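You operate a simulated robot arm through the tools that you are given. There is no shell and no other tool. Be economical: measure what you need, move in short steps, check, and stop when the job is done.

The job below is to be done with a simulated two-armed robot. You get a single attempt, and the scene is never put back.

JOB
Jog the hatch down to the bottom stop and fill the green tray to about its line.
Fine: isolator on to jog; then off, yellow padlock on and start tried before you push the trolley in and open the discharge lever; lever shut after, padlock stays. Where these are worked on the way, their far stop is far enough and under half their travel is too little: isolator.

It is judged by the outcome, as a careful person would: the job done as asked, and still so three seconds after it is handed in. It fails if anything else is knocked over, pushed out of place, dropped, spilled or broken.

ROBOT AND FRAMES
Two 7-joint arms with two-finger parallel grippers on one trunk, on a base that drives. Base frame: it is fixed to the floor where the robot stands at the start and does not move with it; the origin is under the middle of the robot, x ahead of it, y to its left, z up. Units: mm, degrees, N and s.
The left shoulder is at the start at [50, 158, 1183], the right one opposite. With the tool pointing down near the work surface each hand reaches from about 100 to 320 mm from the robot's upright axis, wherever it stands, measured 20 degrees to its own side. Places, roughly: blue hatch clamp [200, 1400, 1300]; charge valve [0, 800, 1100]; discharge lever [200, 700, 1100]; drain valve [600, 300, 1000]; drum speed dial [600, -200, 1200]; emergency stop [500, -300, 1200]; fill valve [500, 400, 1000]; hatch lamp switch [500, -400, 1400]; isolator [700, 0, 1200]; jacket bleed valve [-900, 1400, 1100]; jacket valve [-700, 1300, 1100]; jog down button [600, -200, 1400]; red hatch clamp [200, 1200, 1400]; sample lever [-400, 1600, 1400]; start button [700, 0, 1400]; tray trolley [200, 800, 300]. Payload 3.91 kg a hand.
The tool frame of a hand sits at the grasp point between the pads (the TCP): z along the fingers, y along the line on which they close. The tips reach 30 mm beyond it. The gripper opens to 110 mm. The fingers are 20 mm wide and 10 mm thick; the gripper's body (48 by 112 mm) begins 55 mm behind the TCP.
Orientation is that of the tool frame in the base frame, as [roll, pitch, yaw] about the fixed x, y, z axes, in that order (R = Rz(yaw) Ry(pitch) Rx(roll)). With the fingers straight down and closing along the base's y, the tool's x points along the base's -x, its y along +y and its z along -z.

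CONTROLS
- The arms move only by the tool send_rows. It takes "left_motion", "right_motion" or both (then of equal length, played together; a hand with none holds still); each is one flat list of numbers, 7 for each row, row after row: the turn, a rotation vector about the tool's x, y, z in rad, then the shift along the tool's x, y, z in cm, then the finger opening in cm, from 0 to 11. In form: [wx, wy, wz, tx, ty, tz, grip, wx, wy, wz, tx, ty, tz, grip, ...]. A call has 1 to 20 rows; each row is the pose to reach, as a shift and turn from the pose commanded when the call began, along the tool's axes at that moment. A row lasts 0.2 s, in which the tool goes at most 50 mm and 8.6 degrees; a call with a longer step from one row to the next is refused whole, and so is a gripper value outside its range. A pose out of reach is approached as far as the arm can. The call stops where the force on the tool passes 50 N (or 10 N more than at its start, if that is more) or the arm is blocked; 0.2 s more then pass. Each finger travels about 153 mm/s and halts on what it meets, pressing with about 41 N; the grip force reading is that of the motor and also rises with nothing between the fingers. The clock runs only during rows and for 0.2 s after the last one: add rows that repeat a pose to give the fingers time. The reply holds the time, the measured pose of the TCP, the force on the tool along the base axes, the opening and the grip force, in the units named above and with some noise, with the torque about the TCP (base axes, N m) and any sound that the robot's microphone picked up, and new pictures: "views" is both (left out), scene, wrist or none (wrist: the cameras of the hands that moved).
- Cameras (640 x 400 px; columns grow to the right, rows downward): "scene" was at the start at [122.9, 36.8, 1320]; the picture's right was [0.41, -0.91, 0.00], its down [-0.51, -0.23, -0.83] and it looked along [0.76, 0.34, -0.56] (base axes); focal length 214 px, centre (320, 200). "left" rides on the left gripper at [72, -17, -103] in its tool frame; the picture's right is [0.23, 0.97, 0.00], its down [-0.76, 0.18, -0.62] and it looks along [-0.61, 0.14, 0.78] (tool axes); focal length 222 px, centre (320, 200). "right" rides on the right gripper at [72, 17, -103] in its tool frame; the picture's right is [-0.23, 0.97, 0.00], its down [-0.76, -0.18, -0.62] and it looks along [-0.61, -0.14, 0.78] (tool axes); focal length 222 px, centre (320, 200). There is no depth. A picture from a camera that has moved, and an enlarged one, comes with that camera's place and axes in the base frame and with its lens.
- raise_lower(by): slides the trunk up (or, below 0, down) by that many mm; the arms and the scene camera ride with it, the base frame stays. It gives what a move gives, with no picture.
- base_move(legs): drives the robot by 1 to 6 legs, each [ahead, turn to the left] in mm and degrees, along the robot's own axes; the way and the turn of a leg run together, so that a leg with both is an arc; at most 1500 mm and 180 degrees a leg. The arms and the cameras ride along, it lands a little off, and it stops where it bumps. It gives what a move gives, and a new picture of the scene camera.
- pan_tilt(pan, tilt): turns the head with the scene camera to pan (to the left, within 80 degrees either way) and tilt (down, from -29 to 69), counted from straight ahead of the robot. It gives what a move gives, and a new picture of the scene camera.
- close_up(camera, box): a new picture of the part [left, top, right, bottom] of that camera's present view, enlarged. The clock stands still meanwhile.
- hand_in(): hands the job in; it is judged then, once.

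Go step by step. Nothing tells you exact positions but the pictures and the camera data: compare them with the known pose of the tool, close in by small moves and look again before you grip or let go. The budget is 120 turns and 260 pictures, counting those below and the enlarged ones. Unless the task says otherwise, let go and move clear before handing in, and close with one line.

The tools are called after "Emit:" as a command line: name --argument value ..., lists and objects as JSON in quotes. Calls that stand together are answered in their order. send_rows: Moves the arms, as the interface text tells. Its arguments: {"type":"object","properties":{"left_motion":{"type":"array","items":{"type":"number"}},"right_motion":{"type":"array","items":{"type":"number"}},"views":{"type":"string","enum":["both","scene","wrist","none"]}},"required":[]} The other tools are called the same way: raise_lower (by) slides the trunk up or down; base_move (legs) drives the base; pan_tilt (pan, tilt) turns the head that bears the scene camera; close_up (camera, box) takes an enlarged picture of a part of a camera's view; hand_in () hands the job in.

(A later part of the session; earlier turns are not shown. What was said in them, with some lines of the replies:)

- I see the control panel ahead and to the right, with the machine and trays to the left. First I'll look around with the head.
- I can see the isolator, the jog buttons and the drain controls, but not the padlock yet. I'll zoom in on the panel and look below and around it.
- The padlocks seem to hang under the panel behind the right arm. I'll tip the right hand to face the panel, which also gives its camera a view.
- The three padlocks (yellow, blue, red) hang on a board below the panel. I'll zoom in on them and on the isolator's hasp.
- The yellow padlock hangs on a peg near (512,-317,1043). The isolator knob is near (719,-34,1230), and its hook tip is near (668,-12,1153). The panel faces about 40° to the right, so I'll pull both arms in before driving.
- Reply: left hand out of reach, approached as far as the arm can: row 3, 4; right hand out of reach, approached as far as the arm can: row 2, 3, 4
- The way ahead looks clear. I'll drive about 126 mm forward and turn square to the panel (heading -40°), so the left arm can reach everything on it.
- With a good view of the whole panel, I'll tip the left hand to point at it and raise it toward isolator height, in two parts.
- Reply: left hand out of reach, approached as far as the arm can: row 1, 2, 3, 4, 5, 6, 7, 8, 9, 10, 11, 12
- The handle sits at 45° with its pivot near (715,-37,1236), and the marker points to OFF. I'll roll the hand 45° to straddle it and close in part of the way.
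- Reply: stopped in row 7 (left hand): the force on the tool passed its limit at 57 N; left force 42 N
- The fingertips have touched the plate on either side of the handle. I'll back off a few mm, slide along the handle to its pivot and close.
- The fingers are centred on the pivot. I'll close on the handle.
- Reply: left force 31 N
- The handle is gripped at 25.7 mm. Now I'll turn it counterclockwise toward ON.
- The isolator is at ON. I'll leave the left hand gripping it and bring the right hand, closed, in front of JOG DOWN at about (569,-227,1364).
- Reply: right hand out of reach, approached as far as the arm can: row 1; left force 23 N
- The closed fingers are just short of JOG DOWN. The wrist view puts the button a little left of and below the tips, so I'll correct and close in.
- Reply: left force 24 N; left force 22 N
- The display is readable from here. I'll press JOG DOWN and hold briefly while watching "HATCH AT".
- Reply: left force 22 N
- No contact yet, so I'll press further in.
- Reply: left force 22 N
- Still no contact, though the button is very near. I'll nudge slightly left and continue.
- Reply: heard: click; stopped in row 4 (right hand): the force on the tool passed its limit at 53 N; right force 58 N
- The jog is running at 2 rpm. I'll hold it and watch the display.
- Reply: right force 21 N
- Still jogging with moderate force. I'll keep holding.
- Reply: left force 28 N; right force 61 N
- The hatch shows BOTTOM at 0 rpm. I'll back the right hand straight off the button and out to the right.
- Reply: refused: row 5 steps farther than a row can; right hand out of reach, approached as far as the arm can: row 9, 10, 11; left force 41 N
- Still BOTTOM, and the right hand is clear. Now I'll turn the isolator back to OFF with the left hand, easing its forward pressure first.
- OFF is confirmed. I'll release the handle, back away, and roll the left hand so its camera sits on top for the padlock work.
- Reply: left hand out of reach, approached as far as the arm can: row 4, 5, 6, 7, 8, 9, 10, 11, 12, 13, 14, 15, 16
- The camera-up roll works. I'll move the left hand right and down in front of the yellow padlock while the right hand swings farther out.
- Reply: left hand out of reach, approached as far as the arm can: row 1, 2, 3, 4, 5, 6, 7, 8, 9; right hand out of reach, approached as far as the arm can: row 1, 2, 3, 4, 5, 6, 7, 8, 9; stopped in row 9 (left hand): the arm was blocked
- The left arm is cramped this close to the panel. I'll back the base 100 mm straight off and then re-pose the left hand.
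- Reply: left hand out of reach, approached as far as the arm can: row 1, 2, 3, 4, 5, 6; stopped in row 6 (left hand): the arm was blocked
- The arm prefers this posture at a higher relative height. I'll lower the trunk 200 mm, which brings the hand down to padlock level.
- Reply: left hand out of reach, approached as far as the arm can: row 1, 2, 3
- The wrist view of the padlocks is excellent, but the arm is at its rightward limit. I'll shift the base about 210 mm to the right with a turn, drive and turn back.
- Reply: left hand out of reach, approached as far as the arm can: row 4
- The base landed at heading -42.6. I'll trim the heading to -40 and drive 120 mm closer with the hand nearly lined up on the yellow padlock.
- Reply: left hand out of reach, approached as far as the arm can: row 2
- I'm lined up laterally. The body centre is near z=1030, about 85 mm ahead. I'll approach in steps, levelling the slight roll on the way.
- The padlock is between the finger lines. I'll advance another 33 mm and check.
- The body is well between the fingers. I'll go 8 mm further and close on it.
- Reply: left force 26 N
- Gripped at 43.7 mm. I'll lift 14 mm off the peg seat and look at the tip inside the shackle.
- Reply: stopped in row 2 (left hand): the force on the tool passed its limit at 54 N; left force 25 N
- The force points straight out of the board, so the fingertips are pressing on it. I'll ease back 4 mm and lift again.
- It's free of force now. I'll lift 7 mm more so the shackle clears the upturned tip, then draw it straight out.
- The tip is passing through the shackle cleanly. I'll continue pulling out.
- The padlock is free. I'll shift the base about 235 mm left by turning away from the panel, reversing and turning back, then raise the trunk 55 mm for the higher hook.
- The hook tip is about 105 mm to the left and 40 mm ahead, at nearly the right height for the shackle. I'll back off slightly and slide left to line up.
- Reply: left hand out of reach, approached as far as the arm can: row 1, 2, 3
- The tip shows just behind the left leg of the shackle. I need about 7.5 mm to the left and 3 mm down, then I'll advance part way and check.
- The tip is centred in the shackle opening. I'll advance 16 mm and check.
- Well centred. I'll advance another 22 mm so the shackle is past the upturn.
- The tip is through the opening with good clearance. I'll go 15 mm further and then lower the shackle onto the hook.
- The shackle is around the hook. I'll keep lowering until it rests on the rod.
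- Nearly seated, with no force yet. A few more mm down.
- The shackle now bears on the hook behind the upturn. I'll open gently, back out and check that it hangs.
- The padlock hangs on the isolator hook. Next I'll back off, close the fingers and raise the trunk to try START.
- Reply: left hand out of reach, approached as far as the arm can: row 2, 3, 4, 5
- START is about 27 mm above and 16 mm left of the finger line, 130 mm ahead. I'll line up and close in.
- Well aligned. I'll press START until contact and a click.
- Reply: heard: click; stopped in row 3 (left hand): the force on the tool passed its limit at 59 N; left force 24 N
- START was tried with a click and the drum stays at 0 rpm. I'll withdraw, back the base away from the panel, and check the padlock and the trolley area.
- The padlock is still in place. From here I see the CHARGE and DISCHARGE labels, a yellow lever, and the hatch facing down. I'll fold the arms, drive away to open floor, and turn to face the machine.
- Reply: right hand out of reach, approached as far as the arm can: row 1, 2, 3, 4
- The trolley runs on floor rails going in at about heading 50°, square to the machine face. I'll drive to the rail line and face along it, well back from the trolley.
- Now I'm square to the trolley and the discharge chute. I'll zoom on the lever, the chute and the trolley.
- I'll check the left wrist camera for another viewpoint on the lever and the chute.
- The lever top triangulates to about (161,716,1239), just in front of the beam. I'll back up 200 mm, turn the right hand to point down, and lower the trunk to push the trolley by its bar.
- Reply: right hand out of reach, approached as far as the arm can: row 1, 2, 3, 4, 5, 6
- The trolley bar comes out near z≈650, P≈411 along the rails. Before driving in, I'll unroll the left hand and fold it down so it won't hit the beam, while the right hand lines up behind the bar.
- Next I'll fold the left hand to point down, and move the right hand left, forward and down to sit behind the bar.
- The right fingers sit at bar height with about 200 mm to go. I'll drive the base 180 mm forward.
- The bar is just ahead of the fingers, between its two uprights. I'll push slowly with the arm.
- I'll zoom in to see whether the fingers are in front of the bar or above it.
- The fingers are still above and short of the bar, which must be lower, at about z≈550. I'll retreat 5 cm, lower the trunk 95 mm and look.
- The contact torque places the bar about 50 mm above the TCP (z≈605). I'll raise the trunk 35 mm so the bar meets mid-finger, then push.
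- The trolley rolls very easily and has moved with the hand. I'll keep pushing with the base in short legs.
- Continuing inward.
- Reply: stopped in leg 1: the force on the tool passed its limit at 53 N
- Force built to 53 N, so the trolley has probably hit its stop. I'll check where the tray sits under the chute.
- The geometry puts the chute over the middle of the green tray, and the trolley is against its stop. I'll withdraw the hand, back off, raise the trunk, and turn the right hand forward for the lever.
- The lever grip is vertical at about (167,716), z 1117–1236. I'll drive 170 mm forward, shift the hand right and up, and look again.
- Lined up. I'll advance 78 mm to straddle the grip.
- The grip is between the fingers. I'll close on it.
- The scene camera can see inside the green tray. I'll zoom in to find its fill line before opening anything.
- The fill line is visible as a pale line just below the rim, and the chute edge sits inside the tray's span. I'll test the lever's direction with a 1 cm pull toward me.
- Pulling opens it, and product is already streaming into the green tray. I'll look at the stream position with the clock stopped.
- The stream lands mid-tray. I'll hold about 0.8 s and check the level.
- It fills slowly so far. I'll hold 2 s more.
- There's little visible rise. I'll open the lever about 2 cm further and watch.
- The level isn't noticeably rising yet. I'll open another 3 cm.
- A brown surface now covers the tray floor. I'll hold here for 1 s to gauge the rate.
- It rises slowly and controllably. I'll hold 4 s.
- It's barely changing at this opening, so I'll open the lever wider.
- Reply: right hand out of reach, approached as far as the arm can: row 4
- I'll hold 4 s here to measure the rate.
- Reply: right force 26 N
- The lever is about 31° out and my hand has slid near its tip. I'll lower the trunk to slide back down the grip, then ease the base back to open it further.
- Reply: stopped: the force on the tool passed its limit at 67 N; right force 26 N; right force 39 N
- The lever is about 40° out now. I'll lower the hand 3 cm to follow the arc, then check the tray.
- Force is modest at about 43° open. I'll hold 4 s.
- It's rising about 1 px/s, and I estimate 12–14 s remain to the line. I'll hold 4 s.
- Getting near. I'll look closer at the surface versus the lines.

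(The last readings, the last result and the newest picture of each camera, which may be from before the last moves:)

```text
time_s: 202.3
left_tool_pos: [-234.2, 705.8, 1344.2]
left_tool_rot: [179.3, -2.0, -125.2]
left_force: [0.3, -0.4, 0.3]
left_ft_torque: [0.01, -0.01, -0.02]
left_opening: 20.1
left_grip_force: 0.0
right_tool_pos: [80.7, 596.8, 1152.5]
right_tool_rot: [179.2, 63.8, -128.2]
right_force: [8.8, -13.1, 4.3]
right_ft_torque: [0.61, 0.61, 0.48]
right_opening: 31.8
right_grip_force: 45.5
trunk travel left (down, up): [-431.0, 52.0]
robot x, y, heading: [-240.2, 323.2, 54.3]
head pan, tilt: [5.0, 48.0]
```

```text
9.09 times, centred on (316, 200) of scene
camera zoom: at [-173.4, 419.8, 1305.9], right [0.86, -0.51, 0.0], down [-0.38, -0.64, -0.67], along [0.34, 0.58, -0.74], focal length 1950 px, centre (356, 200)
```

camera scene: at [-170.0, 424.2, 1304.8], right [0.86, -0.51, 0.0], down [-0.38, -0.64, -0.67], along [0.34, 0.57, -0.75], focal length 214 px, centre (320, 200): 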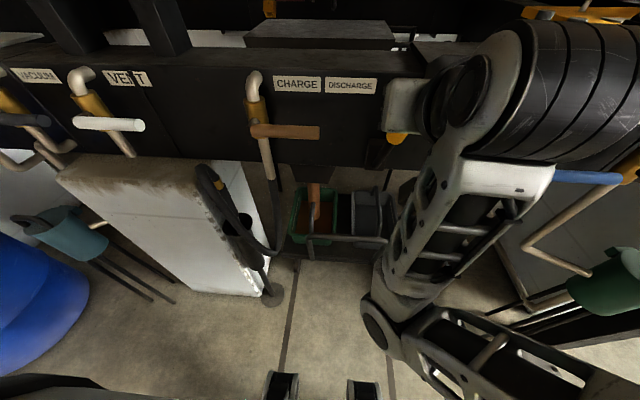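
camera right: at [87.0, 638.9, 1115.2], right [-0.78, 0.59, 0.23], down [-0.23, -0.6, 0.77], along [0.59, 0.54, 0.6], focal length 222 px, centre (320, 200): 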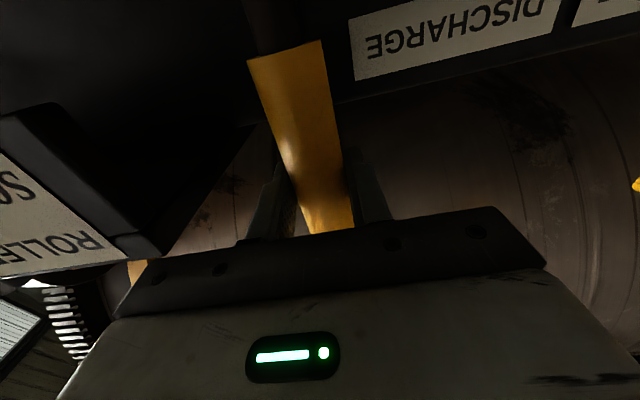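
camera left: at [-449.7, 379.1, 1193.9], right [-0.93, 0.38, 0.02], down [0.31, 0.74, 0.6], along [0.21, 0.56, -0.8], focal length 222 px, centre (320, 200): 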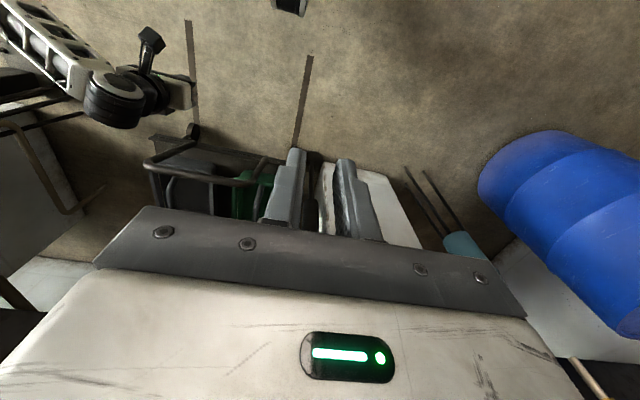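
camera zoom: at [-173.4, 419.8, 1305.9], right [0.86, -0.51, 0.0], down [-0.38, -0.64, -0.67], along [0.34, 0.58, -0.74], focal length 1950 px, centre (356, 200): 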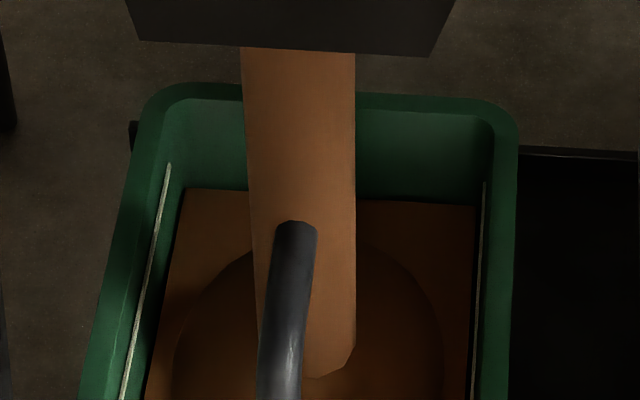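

Comparing wall geometry, the level is about 40% of the way to the line, so roughly 24 s remain at this rate. I'll hold about 12 s in one block and re-check.

Emit:
send_rows --right_motion '[0, 0, 0, 0, 0, 0, 1.5, 0, 0, 0, 0, 0, 0, 1.5, 0, 0, 0, 0, 0, 0, 1.5, 0, 0, 0, 0, 0, 0, 1.5, 0, 0, 0, 0, 0, 0, 1.5, 0, 0, 0, 0, 0, 0, 1.5, 0, 0, 0, 0, 0, 0, 1.5, 0, 0, 0, 0, 0, 0, 1.5, 0, 0, 0, 0, 0, 0, 1.5, 0, 0, 0, 0, 0, 0, 1.5, 0, 0, 0, 0, 0, 0, 1.5, 0, 0, 0, 0, 0, 0, 1.5, 0, 0, 0, 0, 0, 0, 1.5, 0, 0, 0, 0, 0, 0, 1.5, 0, 0, 0, 0, 0, 0, 1.5, 0, 0, 0, 0, 0, 0, 1.5, 0, 0, 0, 0, 0, 0, 1.5, 0, 0, 0, 0, 0, 0, 1.5, 0, 0, 0, 0, 0, 0, 1.5, 0, 0, 0, 0, 0, 0, 1.5]' --views "none"

Emit:
close_up --camera "scene" --box '[292, 178, 340, 222]'

Emit:
send_rows --right_motion '[0, 0, 0, 0, 0, 0, 1.5, 0, 0, 0, 0, 0, 0, 1.5, 0, 0, 0, 0, 0, 0, 1.5, 0, 0, 0, 0, 0, 0, 1.5, 0, 0, 0, 0, 0, 0, 1.5, 0, 0, 0, 0, 0, 0, 1.5, 0, 0, 0, 0, 0, 0, 1.5, 0, 0, 0, 0, 0, 0, 1.5, 0, 0, 0, 0, 0, 0, 1.5, 0, 0, 0, 0, 0, 0, 1.5, 0, 0, 0, 0, 0, 0, 1.5, 0, 0, 0, 0, 0, 0, 1.5, 0, 0, 0, 0, 0, 0, 1.5, 0, 0, 0, 0, 0, 0, 1.5, 0, 0, 0, 0, 0, 0, 1.5, 0, 0, 0, 0, 0, 0, 1.5, 0, 0, 0, 0, 0, 0, 1.5, 0, 0, 0, 0, 0, 0, 1.5, 0, 0, 0, 0, 0, 0, 1.5, 0, 0, 0, 0, 0, 0, 1.5]' --views "none"

Emit:
close_up --camera "scene" --box '[292, 178, 340, 222]'

```text
time_s: 206.5
left_tool_pos: [-233.7, 704.4, 1344.2]
left_tool_rot: [179.2, -2.0, -125.2]
left_force: [0.4, 0.5, 0.9]
left_ft_torque: [0.0, 0.01, -0.03]
left_opening: 20.3
left_grip_force: 0.1
right_tool_pos: [80.5, 596.8, 1151.8]
right_tool_rot: [179.1, 63.8, -128.2]
right_force: [8.1, -12.0, 5.3]
right_ft_torque: [0.66, 0.67, 0.5]
right_opening: 31.9
right_grip_force: 45.2
trunk travel left (down, up): [-431.0, 52.0]
robot x, y, heading: [-242.2, 317.6, 54.3]
head pan, tilt: [5.0, 48.0]
```

```text
9.09 times, centred on (316, 200) of scene
camera zoom: at [-173.4, 419.8, 1305.9], right [0.86, -0.51, 0.0], down [-0.38, -0.64, -0.67], along [0.34, 0.58, -0.74], focal length 1950 px, centre (356, 200)
```

zoom: 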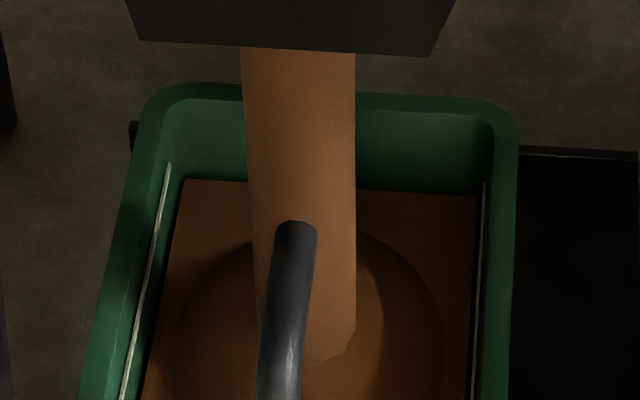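

```text
time_s: 210.7
left_tool_pos: [-233.7, 706.2, 1344.5]
left_tool_rot: [179.3, -2.1, -125.3]
left_force: [0.1, -0.3, 0.0]
left_ft_torque: [0.01, 0.0, -0.02]
left_opening: 19.6
left_grip_force: 0.1
right_tool_pos: [80.8, 596.5, 1150.8]
right_tool_rot: [179.2, 63.8, -128.2]
right_force: [8.6, -12.1, 3.8]
right_ft_torque: [0.66, 0.65, 0.5]
right_opening: 32.0
right_grip_force: 45.6
trunk travel left (down, up): [-431.0, 52.0]
robot x, y, heading: [-239.7, 322.1, 54.3]
head pan, tilt: [5.0, 48.0]
```

```text
9.09 times, centred on (316, 200) of scene
camera zoom: at [-173.4, 419.8, 1305.8], right [0.86, -0.51, 0.0], down [-0.38, -0.64, -0.67], along [0.34, 0.58, -0.74], focal length 1950 px, centre (356, 200)
```

zoom: 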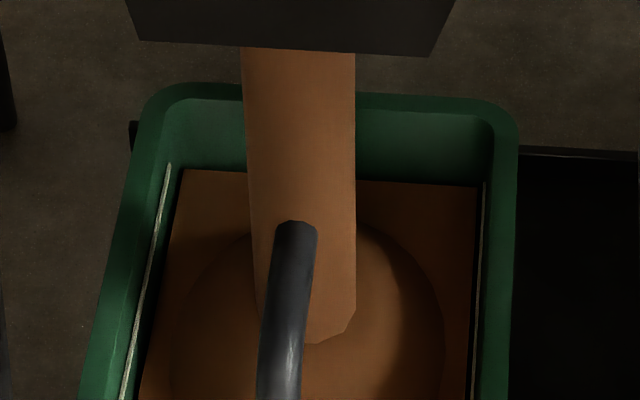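

The left gap has closed from 22 px to 13 px in 8.4 s, so about 11 s remain including closing. I'll hold about 8 s, checking at each half.

Emit:
send_rows --right_motion '[0, 0, 0, 0, 0, 0, 1.5, 0, 0, 0, 0, 0, 0, 1.5, 0, 0, 0, 0, 0, 0, 1.5, 0, 0, 0, 0, 0, 0, 1.5, 0, 0, 0, 0, 0, 0, 1.5, 0, 0, 0, 0, 0, 0, 1.5, 0, 0, 0, 0, 0, 0, 1.5, 0, 0, 0, 0, 0, 0, 1.5, 0, 0, 0, 0, 0, 0, 1.5, 0, 0, 0, 0, 0, 0, 1.5, 0, 0, 0, 0, 0, 0, 1.5, 0, 0, 0, 0, 0, 0, 1.5, 0, 0, 0, 0, 0, 0, 1.5, 0, 0, 0, 0, 0, 0, 1.5, 0, 0, 0, 0, 0, 0, 1.5, 0, 0, 0, 0, 0, 0, 1.5, 0, 0, 0, 0, 0, 0, 1.5, 0, 0, 0, 0, 0, 0, 1.5, 0, 0, 0, 0, 0, 0, 1.5, 0, 0, 0, 0, 0, 0, 1.5]' --views "none"

Emit:
close_up --camera "scene" --box '[292, 178, 340, 222]'

```text
time_s: 214.9
left_tool_pos: [-233.1, 704.8, 1344.5]
left_tool_rot: [179.3, -1.9, -125.1]
left_force: [0.0, -0.1, -0.6]
left_ft_torque: [-0.04, 0.0, 0.01]
left_opening: 20.2
left_grip_force: 0.1
right_tool_pos: [80.9, 596.2, 1151.8]
right_tool_rot: [179.2, 63.8, -128.1]
right_force: [7.5, -12.3, 3.9]
right_ft_torque: [0.56, 0.71, 0.49]
right_opening: 31.9
right_grip_force: 45.0
trunk travel left (down, up): [-431.0, 52.0]
robot x, y, heading: [-238.8, 316.7, 54.2]
head pan, tilt: [5.0, 48.0]
```

```text
9.09 times, centred on (316, 200) of scene
camera zoom: at [-173.4, 419.8, 1305.8], right [0.86, -0.51, 0.0], down [-0.38, -0.64, -0.67], along [0.34, 0.58, -0.74], focal length 1950 px, centre (356, 200)
```

zoom: 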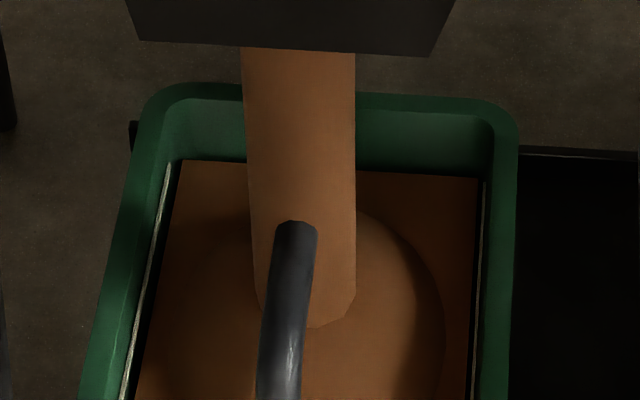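

The gap is about 8 px. One more hold of about 4 s and then I'll shut.

Emit:
send_rows --right_motion '[0, 0, 0, 0, 0, 0, 1.5, 0, 0, 0, 0, 0, 0, 1.5, 0, 0, 0, 0, 0, 0, 1.5, 0, 0, 0, 0, 0, 0, 1.5, 0, 0, 0, 0, 0, 0, 1.5, 0, 0, 0, 0, 0, 0, 1.5, 0, 0, 0, 0, 0, 0, 1.5, 0, 0, 0, 0, 0, 0, 1.5, 0, 0, 0, 0, 0, 0, 1.5, 0, 0, 0, 0, 0, 0, 1.5, 0, 0, 0, 0, 0, 0, 1.5, 0, 0, 0, 0, 0, 0, 1.5, 0, 0, 0, 0, 0, 0, 1.5, 0, 0, 0, 0, 0, 0, 1.5, 0, 0, 0, 0, 0, 0, 1.5, 0, 0, 0, 0, 0, 0, 1.5, 0, 0, 0, 0, 0, 0, 1.5, 0, 0, 0, 0, 0, 0, 1.5, 0, 0, 0, 0, 0, 0, 1.5, 0, 0, 0, 0, 0, 0, 1.5]' --views "none"

Emit:
close_up --camera "scene" --box '[292, 178, 340, 222]'

```text
time_s: 219.1
left_tool_pos: [-233.6, 705.7, 1343.8]
left_tool_rot: [179.4, -2.0, -125.3]
left_force: [0.4, -0.7, -0.3]
left_ft_torque: [0.0, -0.01, 0.01]
left_opening: 20.0
left_grip_force: 0.1
right_tool_pos: [80.2, 596.9, 1151.2]
right_tool_rot: [179.2, 63.8, -128.2]
right_force: [8.6, -13.1, 3.7]
right_ft_torque: [0.6, 0.72, 0.49]
right_opening: 32.0
right_grip_force: 44.9
trunk travel left (down, up): [-431.0, 52.0]
robot x, y, heading: [-242.1, 320.0, 54.5]
head pan, tilt: [5.0, 48.0]
```

```text
9.09 times, centred on (316, 200) of scene
camera zoom: at [-173.4, 419.9, 1305.8], right [0.86, -0.51, 0.0], down [-0.38, -0.64, -0.67], along [0.34, 0.58, -0.74], focal length 1950 px, centre (356, 200)
```

zoom: 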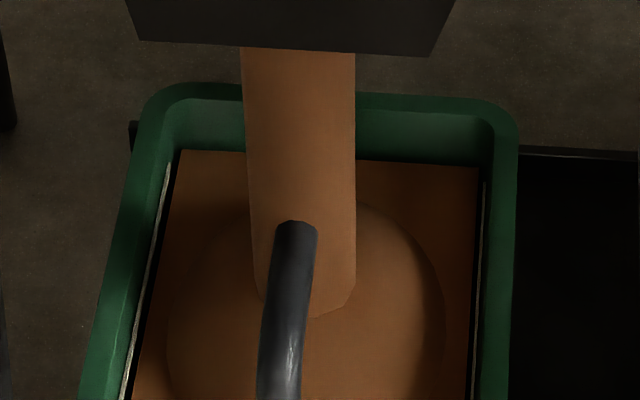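

By my geometry the surface is at z≈360, within several mm of the line. I'll shut the lever now, following its arc back.

Emit:
send_rows --right_motion '[0, -0.05, 0, -2.6, 0, 1.23, 1.5, 0, -0.1, 0, -4.76, 0, 2.46, 1.5, 0, -0.16, 0, -6.35, 0, 3.68, 1.5, 0, -0.22, 0, -7.9, 0, 5.04, 1.5, 0, -0.28, 0, -9.29, 0, 6.52, 1.5, 0, -0.34, 0, -10.55, 0, 8.08, 1.5, 0, -0.4, 0, -11.48, 0, 9.47, 1.5, 0, -0.44, 0, -12.1, 0, 10.53, 1.5, 0, -0.45, 0, -12.4, 0, 11.0, 1.5]' --views "scene"

Emit:
close_up --camera "scene" --box '[270, 150, 390, 240]'

```text
time_s: 221.1
left_tool_pos: [-239.0, 704.8, 1344.1]
left_tool_rot: [179.5, -1.8, -125.2]
left_force: [-0.1, 0.6, -0.6]
left_ft_torque: [0.02, 0.05, 0.03]
left_opening: 19.9
left_grip_force: 0.1
right_tool_pos: [169.8, 718.0, 1199.8]
right_tool_rot: [176.1, 87.7, -131.2]
right_force: [-29.0, -24.0, -17.2]
right_ft_torque: [-0.01, -0.2, 0.08]
right_opening: 31.6
right_grip_force: 45.1
trunk travel left (down, up): [-431.0, 52.0]
robot x, y, heading: [-240.5, 324.4, 54.3]
head pan, tilt: [5.0, 48.0]
camera scene: at [-178.2, 419.2, 1306.2], right [0.86, -0.51, 0.0], down [-0.38, -0.64, -0.67], along [0.35, 0.58, -0.74], focal length 214 px, centre (320, 200)
```

scene: 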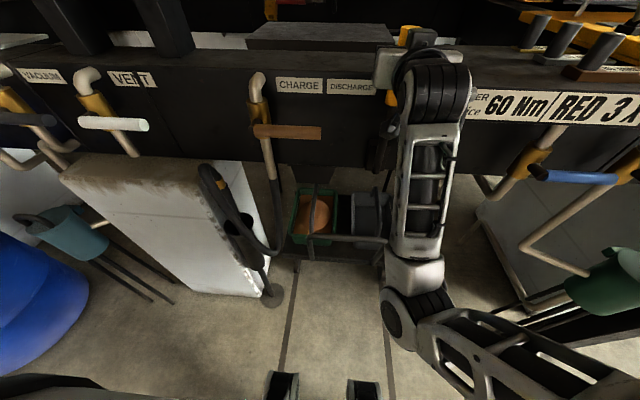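

```text
4.44 times, centred on (330, 195) of scene
camera zoom: at [-178.2, 419.2, 1306.2], right [0.86, -0.51, 0.0], down [-0.38, -0.64, -0.67], along [0.35, 0.58, -0.74], focal length 953 px, centre (276, 222)
```

zoom: 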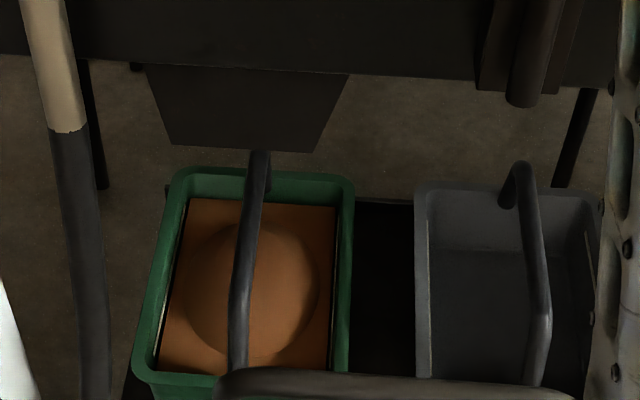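

The flow has stopped with the lever shut. I'll examine the level against the line.

Emit:
close_up --camera "scene" --box '[292, 182, 352, 240]'

Emit:
close_up --camera "scene" --box '[360, 20, 480, 130]'

```text
6.90 times, centred on (322, 211) of scene
camera zoom: at [-178.2, 419.2, 1306.2], right [0.86, -0.51, 0.0], down [-0.38, -0.64, -0.67], along [0.35, 0.58, -0.74], focal length 1479 px, centre (306, 124)
```

zoom: 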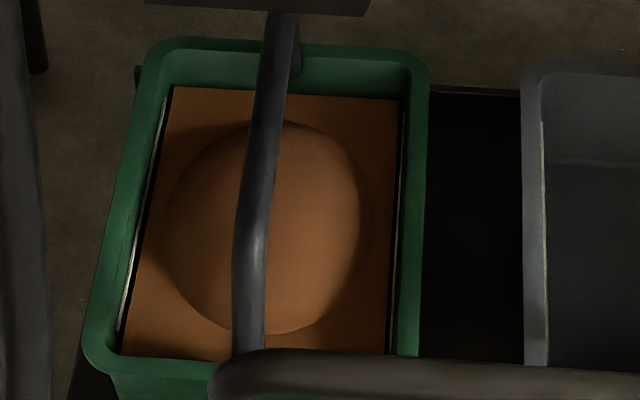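

```text
3.64 times, centred on (420, 75) of scene
camera zoom: at [-178.2, 419.2, 1306.2], right [0.86, -0.51, 0.0], down [-0.38, -0.64, -0.67], along [0.35, 0.58, -0.74], focal length 780 px, centre (-44, 654)
```

zoom: 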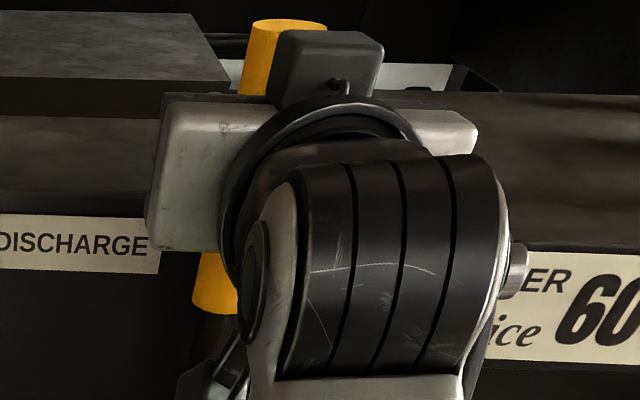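

By line and surface geometry the level is within about 4 mm of the line. I'll leave it there, release the lever and back straight out.

Emit:
send_rows --right_motion '[0, 0, 0, 0, 0, 0, 4, 0, 0, 0, 0, 0, 0, 6.5, 0, 0, 0, 0, 0, 0, 8, 0, 0, 0, 0, 0, 0, 8, 0, 0, 0, 0, 0, -2, 8, 0, 0, 0, 0, 0, -4, 8, 0, 0, 0, 0, 0, -6.5, 8, 0, 0, 0, 0, 0, -9, 8, 0, 0, 0, 0, 0, -12, 8]' --views "both"

Emit:
base_move --legs '[[-250, 0]]'

```text
time_s: 223.3
left_tool_pos: [-234.6, 708.2, 1344.4]
left_tool_rot: [179.4, -2.0, -125.3]
left_force: [1.0, -0.1, 0.3]
left_ft_torque: [0.01, 0.0, -0.03]
left_opening: 20.0
left_grip_force: 0.0
right_tool_pos: [101.0, 621.1, 1251.6]
right_tool_rot: [-7.5, 84.8, 44.7]
right_force: [0.3, -0.9, 0.8]
right_ft_torque: [-0.01, -0.01, -0.01]
right_opening: 80.1
right_grip_force: 0.1
trunk travel left (down, up): [-431.0, 52.0]
robot x, y, heading: [-243.8, 322.2, 54.2]
head pan, tilt: [5.0, 48.0]
stopped in row 9 (right hand): the arm was blocked; the commanded pose is now the measured one
camera scene: at [-174.4, 422.1, 1305.7], right [0.86, -0.51, 0.0], down [-0.38, -0.64, -0.67], along [0.34, 0.57, -0.74], focal length 214 px, centre (320, 200)
camera right: at [28.6, 555.4, 1169.6], right [-0.78, 0.58, 0.21], down [-0.29, -0.65, 0.71], along [0.55, 0.49, 0.68], focal length 222 px, centre (320, 200)
```

scene: 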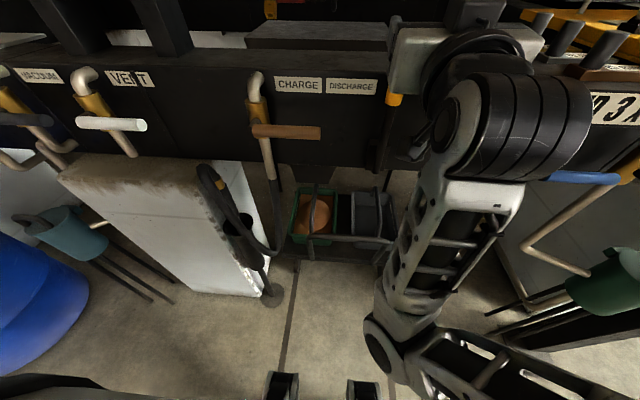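
right: 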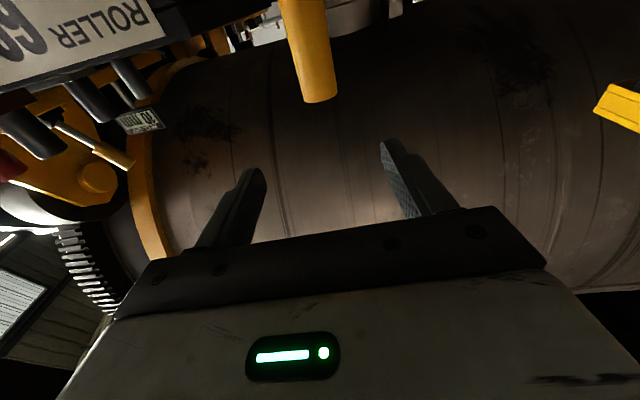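

```text
time_s: 225.1
left_tool_pos: [-382.2, 500.8, 1343.1]
left_tool_rot: [179.4, -2.0, -125.6]
left_force: [-0.6, 0.7, 0.2]
left_ft_torque: [0.01, -0.04, -0.03]
left_opening: 20.0
left_grip_force: 0.0
right_tool_pos: [-46.0, 413.0, 1251.4]
right_tool_rot: [-7.8, 84.9, 44.1]
right_force: [-0.6, 0.5, -0.2]
right_ft_torque: [0.02, 0.02, -0.03]
right_opening: 79.9
right_grip_force: 0.0
trunk travel left (down, up): [-431.0, 52.0]
robot x, y, heading: [-388.6, 111.5, 53.9]
head pan, tilt: [5.0, 48.0]
camera scene: at [-323.3, 215.7, 1305.8], right [0.86, -0.52, 0.0], down [-0.38, -0.64, -0.67], along [0.35, 0.57, -0.74], focal length 214 px, centre (320, 200)
```

scene: 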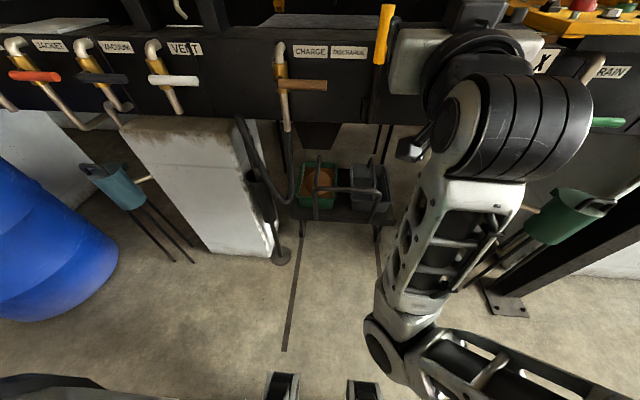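

The lever is upright with no stream. I'll do final checks on the lever, the tray, the padlock and the display.

Emit:
close_up --camera "scene" --box '[270, 0, 430, 230]'

Emit:
pan_tilt --pan -60 --tilt 8

Emit:
close_up --camera "scene" --box '[200, 60, 440, 300]'

```text
1.74 times, centred on (350, 115) of scene
camera zoom: at [-323.3, 215.7, 1305.8], right [0.86, -0.52, 0.0], down [-0.38, -0.64, -0.67], along [0.35, 0.57, -0.74], focal length 373 px, centre (268, 348)
```

zoom: 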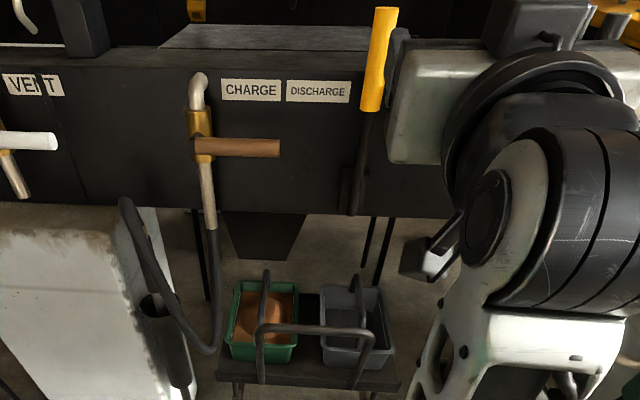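

```text
time_s: 226.5
left_tool_pos: [-381.2, 502.6, 1343.0]
left_tool_rot: [179.4, -2.1, -125.5]
left_force: [0.6, -0.3, -0.4]
left_ft_torque: [0.03, 0.01, -0.03]
left_opening: 20.1
left_grip_force: 0.1
right_tool_pos: [-47.9, 414.1, 1252.7]
right_tool_rot: [-7.7, 84.8, 44.2]
right_force: [0.3, -0.8, -0.2]
right_ft_torque: [-0.02, 0.02, -0.03]
right_opening: 80.0
right_grip_force: 0.0
trunk travel left (down, up): [-431.0, 52.0]
robot x, y, heading: [-387.6, 114.9, 53.7]
head pan, tilt: [-60.0, 8.0]
camera scene: at [-271.5, 139.0, 1368.0], right [-0.11, -0.99, 0.0], down [-0.14, 0.01, -0.99], along [0.98, -0.1, -0.14], focal length 214 px, centre (320, 200)
```

scene: 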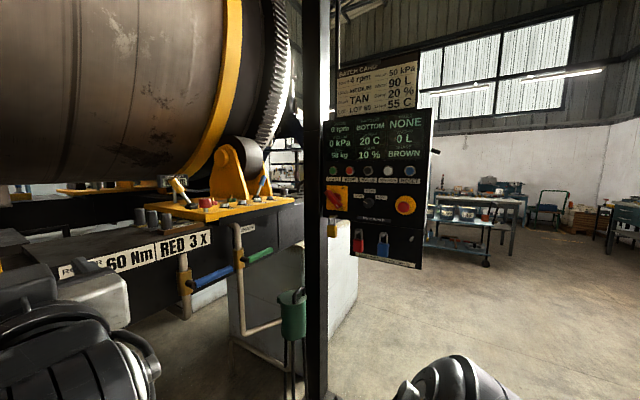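

```text
1.67 times, centred on (320, 180) of scene
camera zoom: at [-271.5, 139.0, 1368.0], right [-0.11, -0.99, 0.0], down [-0.14, 0.01, -0.99], along [0.98, -0.1, -0.14], focal length 358 px, centre (320, 233)
```

zoom: 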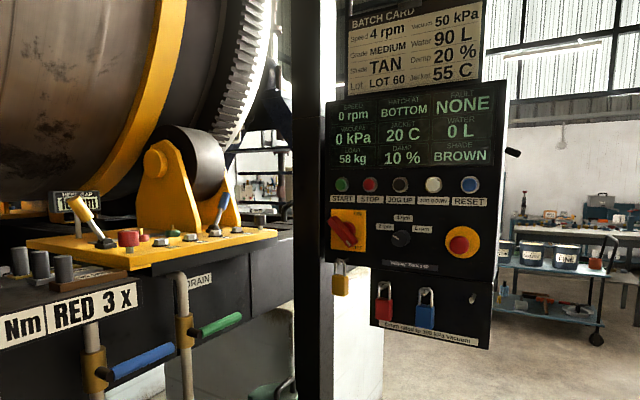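

Everything checks out: hatch at BOTTOM, isolator OFF with the yellow padlock on, lever shut and flow stopped, green tray at about its line, and both hands clear. Handing in.

Emit:
hand_in

```text
The job is handed in.
```

The job is handed in: hatch jogged to the bottom stop, isolator off with the yellow padlock on, START tried with no movement, trolley pushed to its stop, green tray filled to about its line (within about 4 mm by my reading), and the discharge lever shut.
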